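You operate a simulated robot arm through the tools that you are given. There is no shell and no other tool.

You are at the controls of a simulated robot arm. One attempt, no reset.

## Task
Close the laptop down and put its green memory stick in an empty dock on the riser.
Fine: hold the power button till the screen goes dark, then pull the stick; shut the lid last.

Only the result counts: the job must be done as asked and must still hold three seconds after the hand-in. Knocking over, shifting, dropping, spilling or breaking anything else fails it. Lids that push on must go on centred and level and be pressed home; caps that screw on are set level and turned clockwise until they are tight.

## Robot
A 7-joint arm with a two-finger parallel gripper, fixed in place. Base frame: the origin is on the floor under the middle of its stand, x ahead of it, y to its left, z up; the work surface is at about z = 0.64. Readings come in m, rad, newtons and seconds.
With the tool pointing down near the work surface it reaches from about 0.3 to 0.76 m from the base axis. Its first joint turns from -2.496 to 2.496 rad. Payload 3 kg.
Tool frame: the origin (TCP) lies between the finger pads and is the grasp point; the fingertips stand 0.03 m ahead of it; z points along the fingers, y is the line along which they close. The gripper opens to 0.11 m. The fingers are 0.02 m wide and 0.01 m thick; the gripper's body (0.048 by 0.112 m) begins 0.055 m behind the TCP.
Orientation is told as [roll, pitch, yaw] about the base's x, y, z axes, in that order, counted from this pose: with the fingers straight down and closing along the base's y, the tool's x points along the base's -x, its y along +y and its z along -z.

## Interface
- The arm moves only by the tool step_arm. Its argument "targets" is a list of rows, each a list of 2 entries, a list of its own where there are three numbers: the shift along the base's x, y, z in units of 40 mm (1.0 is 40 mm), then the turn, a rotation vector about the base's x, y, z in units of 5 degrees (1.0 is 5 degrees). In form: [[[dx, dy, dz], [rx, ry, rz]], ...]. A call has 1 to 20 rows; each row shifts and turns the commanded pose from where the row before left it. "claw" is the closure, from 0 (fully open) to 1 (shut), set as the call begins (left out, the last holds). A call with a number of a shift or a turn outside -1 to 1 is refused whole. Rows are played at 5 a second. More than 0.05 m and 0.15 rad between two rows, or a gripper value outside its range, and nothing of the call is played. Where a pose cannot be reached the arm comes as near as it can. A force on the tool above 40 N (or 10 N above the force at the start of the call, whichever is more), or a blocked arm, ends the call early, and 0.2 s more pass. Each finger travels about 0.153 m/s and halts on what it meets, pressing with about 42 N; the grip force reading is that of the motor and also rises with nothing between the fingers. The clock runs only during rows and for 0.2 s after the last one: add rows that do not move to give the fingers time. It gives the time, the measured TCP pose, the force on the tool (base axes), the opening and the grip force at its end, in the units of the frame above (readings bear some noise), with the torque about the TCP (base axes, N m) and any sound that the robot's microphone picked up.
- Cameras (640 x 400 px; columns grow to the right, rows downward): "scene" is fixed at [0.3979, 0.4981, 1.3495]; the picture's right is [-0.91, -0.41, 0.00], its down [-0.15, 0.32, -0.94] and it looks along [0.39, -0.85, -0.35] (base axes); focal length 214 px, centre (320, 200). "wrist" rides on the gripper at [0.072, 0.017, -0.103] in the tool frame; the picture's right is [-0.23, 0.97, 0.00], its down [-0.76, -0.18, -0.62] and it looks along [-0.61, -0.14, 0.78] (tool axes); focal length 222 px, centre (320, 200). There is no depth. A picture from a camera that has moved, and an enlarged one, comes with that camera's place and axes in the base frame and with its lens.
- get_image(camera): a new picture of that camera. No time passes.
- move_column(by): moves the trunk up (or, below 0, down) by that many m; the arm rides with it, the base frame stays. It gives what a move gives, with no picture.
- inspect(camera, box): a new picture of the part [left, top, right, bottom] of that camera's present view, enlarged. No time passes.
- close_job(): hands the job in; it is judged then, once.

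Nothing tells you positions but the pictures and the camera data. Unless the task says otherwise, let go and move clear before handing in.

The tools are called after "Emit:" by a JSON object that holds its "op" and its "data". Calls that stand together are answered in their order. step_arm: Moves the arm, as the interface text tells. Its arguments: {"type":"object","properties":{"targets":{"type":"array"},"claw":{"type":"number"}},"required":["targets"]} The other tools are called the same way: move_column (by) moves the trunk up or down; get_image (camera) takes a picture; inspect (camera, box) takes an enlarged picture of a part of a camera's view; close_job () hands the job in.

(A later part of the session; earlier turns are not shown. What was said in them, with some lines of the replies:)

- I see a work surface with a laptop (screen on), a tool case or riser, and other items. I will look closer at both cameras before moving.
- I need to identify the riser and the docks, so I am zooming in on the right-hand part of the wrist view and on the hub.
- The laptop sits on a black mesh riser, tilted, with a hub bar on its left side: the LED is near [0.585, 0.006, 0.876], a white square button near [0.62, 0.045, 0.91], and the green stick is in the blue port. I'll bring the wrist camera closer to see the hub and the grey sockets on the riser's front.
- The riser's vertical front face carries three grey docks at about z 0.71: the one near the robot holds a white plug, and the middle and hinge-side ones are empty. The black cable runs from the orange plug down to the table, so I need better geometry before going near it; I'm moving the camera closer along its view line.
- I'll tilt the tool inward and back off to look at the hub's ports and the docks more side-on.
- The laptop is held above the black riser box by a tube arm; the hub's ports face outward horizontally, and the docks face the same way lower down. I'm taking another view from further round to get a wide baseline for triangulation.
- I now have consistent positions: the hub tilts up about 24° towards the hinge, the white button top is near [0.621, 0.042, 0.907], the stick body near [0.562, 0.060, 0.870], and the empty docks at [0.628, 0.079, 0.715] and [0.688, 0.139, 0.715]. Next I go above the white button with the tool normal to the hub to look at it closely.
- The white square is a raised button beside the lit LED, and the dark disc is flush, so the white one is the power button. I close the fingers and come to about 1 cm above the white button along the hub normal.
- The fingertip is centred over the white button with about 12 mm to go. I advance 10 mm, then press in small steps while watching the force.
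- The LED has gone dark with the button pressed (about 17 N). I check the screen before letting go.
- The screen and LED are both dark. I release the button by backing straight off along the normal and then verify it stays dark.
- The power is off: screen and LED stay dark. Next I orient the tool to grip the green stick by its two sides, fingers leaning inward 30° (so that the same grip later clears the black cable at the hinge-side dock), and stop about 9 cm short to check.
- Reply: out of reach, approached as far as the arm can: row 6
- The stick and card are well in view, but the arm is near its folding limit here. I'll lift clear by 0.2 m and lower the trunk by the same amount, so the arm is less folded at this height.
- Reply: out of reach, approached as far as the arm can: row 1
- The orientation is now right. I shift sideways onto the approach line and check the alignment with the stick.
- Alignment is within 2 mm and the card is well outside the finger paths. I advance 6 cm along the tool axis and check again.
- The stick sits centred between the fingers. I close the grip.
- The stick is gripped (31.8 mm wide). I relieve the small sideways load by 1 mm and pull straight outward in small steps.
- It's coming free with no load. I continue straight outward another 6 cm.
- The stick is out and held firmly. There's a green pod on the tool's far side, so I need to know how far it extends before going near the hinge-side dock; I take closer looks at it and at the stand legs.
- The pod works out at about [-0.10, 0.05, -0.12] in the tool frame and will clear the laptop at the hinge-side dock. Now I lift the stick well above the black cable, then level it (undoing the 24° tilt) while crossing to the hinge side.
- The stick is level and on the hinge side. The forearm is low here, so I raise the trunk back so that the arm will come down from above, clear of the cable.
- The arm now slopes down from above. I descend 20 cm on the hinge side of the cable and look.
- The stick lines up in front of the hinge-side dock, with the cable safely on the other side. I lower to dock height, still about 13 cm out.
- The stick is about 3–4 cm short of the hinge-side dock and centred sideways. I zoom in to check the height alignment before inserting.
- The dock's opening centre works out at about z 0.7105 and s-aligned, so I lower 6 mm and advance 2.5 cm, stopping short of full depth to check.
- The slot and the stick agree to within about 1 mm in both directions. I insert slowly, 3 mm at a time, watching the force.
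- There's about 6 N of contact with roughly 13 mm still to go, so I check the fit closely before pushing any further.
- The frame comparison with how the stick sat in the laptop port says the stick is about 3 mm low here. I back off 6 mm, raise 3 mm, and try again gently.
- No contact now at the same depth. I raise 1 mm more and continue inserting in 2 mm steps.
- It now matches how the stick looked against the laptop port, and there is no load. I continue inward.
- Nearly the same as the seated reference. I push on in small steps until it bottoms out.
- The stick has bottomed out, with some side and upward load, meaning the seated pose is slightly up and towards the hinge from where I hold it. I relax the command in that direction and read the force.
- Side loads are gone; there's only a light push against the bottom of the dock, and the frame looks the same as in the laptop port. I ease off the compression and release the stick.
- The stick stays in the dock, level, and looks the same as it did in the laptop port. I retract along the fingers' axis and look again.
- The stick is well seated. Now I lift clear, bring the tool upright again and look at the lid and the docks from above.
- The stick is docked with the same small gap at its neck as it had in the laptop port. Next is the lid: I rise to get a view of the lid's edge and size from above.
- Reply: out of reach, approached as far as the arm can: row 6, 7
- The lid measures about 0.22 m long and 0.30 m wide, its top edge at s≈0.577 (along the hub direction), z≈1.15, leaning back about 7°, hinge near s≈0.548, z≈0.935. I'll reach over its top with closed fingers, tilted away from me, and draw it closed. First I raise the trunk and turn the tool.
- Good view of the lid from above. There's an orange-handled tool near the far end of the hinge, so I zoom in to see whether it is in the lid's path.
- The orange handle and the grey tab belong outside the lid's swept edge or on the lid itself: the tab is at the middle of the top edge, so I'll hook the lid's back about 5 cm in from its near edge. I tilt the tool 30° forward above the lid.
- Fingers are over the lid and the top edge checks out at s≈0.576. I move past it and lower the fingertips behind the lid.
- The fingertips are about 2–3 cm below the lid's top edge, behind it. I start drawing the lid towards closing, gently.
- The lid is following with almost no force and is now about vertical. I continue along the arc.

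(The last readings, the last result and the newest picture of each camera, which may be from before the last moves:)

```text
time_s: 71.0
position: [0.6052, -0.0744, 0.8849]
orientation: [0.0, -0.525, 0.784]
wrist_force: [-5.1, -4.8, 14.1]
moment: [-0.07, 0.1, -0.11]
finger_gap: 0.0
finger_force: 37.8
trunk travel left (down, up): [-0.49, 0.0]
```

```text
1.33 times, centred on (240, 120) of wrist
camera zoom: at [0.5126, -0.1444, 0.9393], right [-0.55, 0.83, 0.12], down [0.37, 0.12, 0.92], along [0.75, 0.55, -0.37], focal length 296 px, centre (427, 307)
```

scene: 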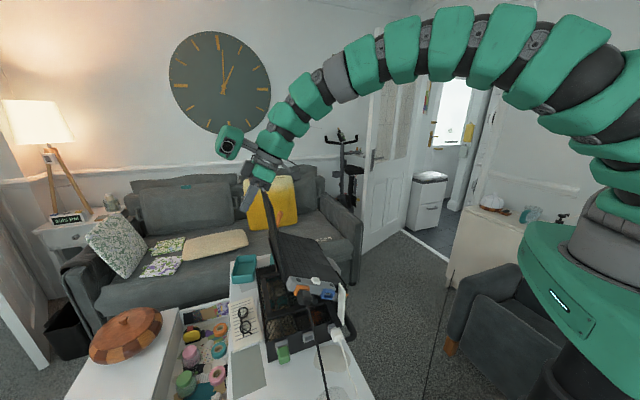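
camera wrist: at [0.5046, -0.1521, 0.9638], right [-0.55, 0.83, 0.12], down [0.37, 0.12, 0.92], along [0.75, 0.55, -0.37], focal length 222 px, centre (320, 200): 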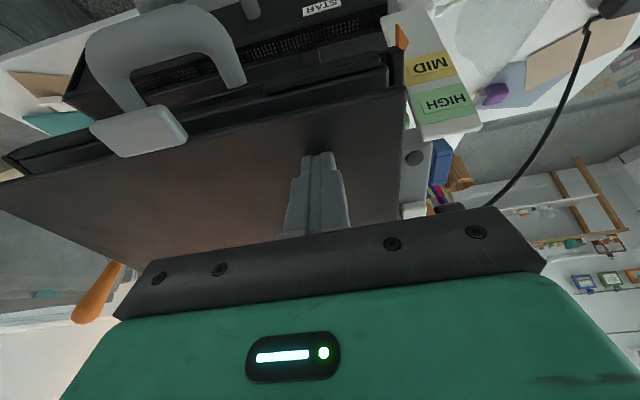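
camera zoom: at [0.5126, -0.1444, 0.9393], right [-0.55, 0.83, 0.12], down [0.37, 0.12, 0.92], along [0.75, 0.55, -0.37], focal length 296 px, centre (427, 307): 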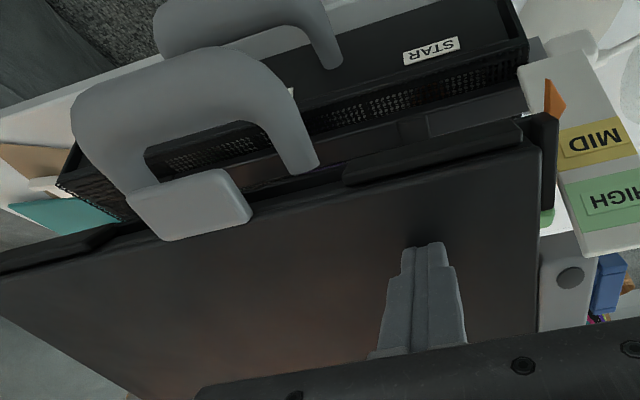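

The lid is down on the base with a firm 16 N reaction along the normal. I back off straight away from it and check that it stays shut.

Emit:
{"op": "step_arm", "data": {"targets": [[[0, 0, 0], [0, 0, 0]], [[-0.05, -0.05, 0.15], [0, 0, 0]], [[-0.2, -0.2, 0.6], [0, 0, 0]], [[-0.2, -0.2, 0.6], [0, 0, 0]], [[-0.2, -0.2, 0.6], [0, 0, 0]], [[0, 0, 0], [0, 0, 0]]]}}

Emit:
{"op": "inspect", "data": {"camera": "scene", "box": [240, 190, 370, 310]}}

Emit:
{"op": "get_image", "data": {"camera": "wrist"}}

```text
time_s: 72.4
position: [0.5787, -0.1015, 0.9623]
orientation: [0.005, -0.524, 0.786]
wrist_force: [0.2, -0.5, 0.6]
moment: [0.05, 0.0, -0.04]
finger_gap: 0.0001
finger_force: 37.6
trunk travel left (down, up): [-0.49, 0.0]
```

```text
3.33 times, centred on (305, 250) of scene
camera zoom: at [0.3979, 0.4981, 1.3495], right [-0.91, -0.41, 0.0], down [-0.15, 0.32, -0.94], along [0.39, -0.85, -0.35], focal length 715 px, centre (370, 33)
```

zoom: 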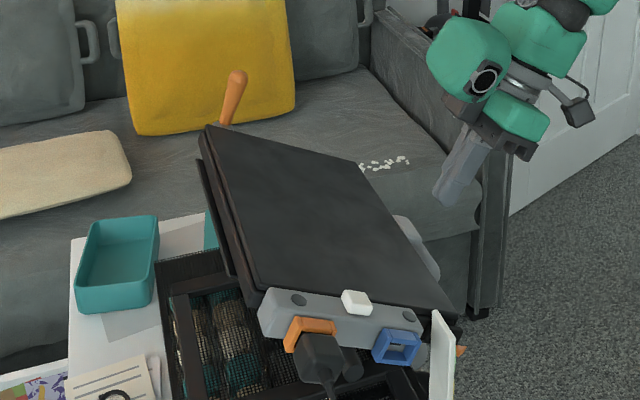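

```text
taken
camera wrist: at [0.4866, -0.1696, 1.0169], right [-0.55, 0.83, 0.12], down [0.37, 0.12, 0.92], along [0.75, 0.55, -0.37], focal length 222 px, centre (320, 200)
```

wrist: 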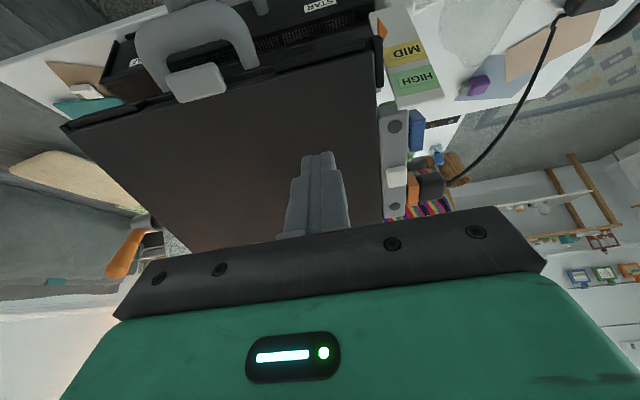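

The lid stays shut and the laptop has not shifted. I check the lid gap, the docked stick and the surroundings once more.

Emit:
{"op": "inspect", "data": {"camera": "scene", "box": [275, 235, 375, 315]}}

Emit:
{"op": "inspect", "data": {"camera": "wrist", "box": [60, 40, 400, 200]}}

Emit:
{"op": "inspect", "data": {"camera": "scene", "box": [200, 260, 380, 399]}}

Emit:
{"op": "inspect", "data": {"camera": "scene", "box": [270, 330, 305, 370]}}

```text
5.00 times, centred on (325, 275) of scene
camera zoom: at [0.3979, 0.4981, 1.3495], right [-0.91, -0.41, 0.0], down [-0.15, 0.32, -0.94], along [0.39, -0.85, -0.35], focal length 1072 px, centre (295, -175)
```

zoom: 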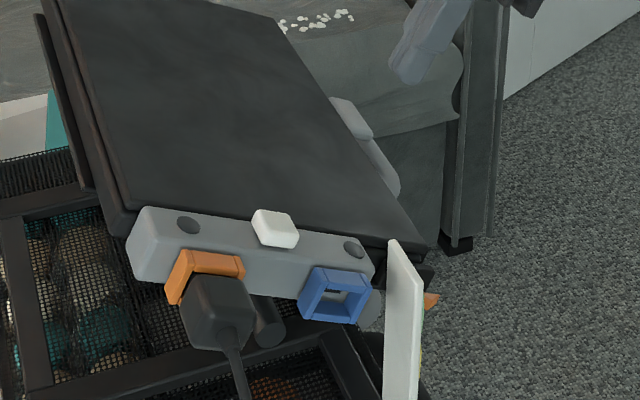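

```text
1.88 times, centred on (230, 120) of wrist
camera zoom: at [0.4866, -0.1696, 1.0169], right [-0.55, 0.83, 0.12], down [0.37, 0.12, 0.92], along [0.75, 0.55, -0.37], focal length 418 px, centre (489, 351)
```

zoom: 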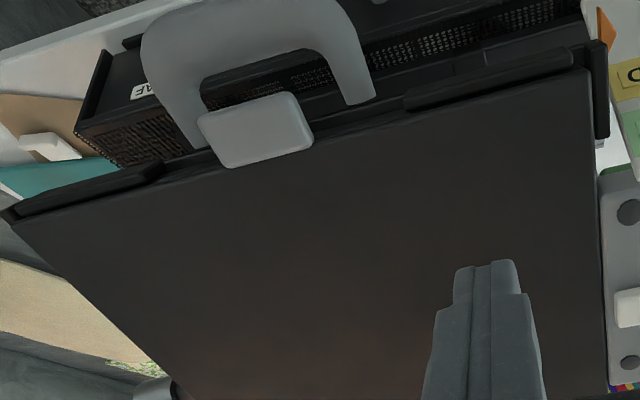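

```text
2.88 times, centred on (290, 330) of scene
camera zoom: at [0.3979, 0.4981, 1.3495], right [-0.91, -0.41, 0.0], down [-0.15, 0.32, -0.94], along [0.39, -0.85, -0.35], focal length 617 px, centre (406, -173)
```

zoom: 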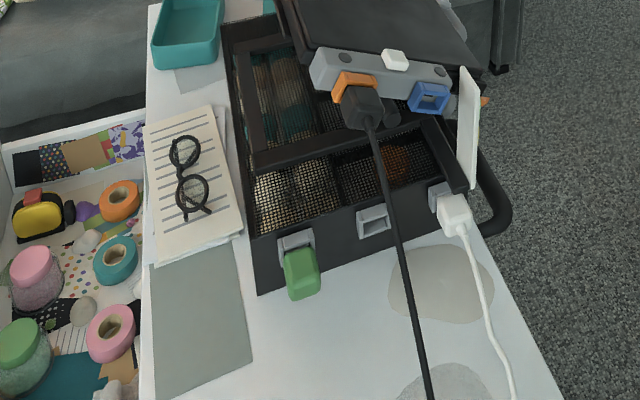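

```text
10.00 times, centred on (288, 350) of scene
camera zoom: at [0.3979, 0.4981, 1.3495], right [-0.91, -0.41, 0.0], down [-0.15, 0.32, -0.94], along [0.39, -0.85, -0.35], focal length 2145 px, centre (645, -1300)
```

zoom: 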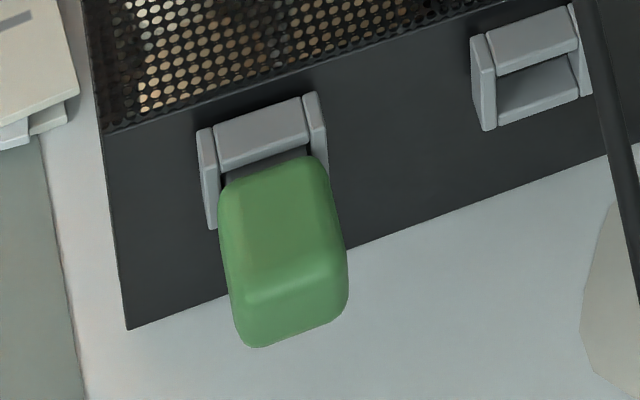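

Everything is in place: the lid is flush, the stick is seated in the hinge-side dock, and cables, plug and card are undisturbed. I move the arm up and clear before handing in.

Emit:
{"op": "step_arm", "data": {"targets": [[[-0.3, -0.2, 0.9], [0, 0, 0]], [[-0.3, -0.2, 0.9], [0, 0, 0]], [[-0.3, -0.2, 0.9], [0, 0, 0]], [[-0.3, -0.2, 0.9], [0, 0, 0]], [[0, 0, 0], [0, 0, 0]], [[0, 0, 0], [0, 0, 0]], [[0, 0, 0], [0, 0, 0]]]}}

Emit:
{"op": "get_image", "data": {"camera": "scene"}}

Emit:
{"op": "inspect", "data": {"camera": "scene", "box": [240, 200, 380, 380]}}

Emit:
{"op": "get_image", "data": {"camera": "wrist"}}

```text
time_s: 74.0
position: [0.531, -0.1318, 1.1069]
orientation: [0.006, -0.524, 0.784]
wrist_force: [-0.1, 0.2, -0.4]
moment: [0.03, 0.01, -0.01]
finger_gap: 0.0
finger_force: 38.2
trunk travel left (down, up): [-0.49, 0.0]
```

```text
taken
```

scene: 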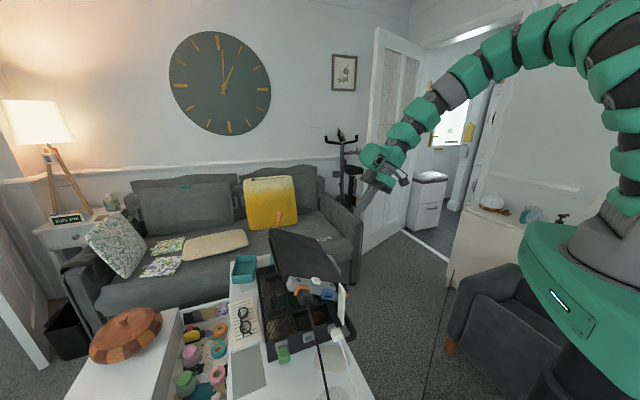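

```text
2.22 times, centred on (310, 290) of scene
camera zoom: at [0.3979, 0.4981, 1.3495], right [-0.91, -0.41, 0.0], down [-0.15, 0.32, -0.94], along [0.39, -0.85, -0.35], focal length 477 px, centre (342, 0)
```

zoom: 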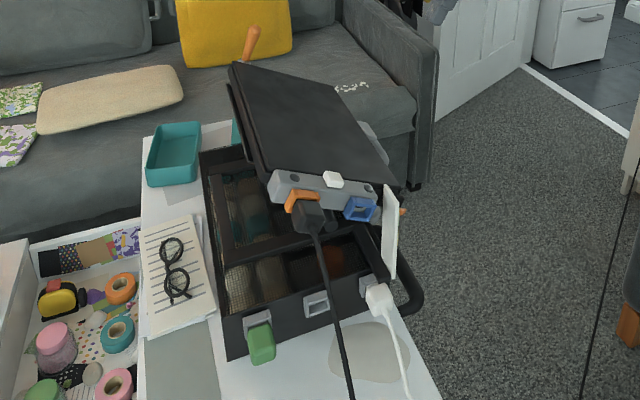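

```text
taken
camera wrist: at [0.4395, -0.2012, 1.16], right [-0.55, 0.83, 0.12], down [0.37, 0.12, 0.92], along [0.75, 0.55, -0.37], focal length 222 px, centre (320, 200)
```

wrist: 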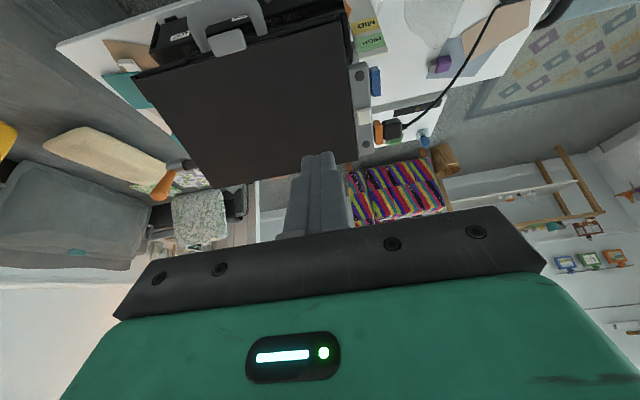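

The laptop is off with its LED dark, the lid is shut, and the green stick is in the hinge-side dock on the riser. Nothing else has moved and the arm is clear, so I hand the job in.

Emit:
{"op": "close_job", "data": {}}

```text
The job is handed in.
```

I shut the laptop down, moved the green stick into a free dock on the riser, and closed the lid last. The job is handed in; the judge's verdict hasn't come back to me.

- **Power:** I held the white button on the hub until the screen and the LED both went dark. The LED was still dark at the end.
- **Stick:** I pulled it straight out of the blue port and put it in the dock nearest the lid hinge. It met about 6 N on the first try because it sat a few millimetres low. After I raised it, it went in until it stopped. It sits level, and its depth looks the same as it was in the laptop. I judged that from the camera pictures.
- **Lid:** I drew it down from behind and pressed it onto the base at about 16 N. It stayed flush after I backed off.
- **Surroundings:** In the last pictures, the plugs, cables, card and items on the table look as they did at the start. The arm was clear when I handed in.
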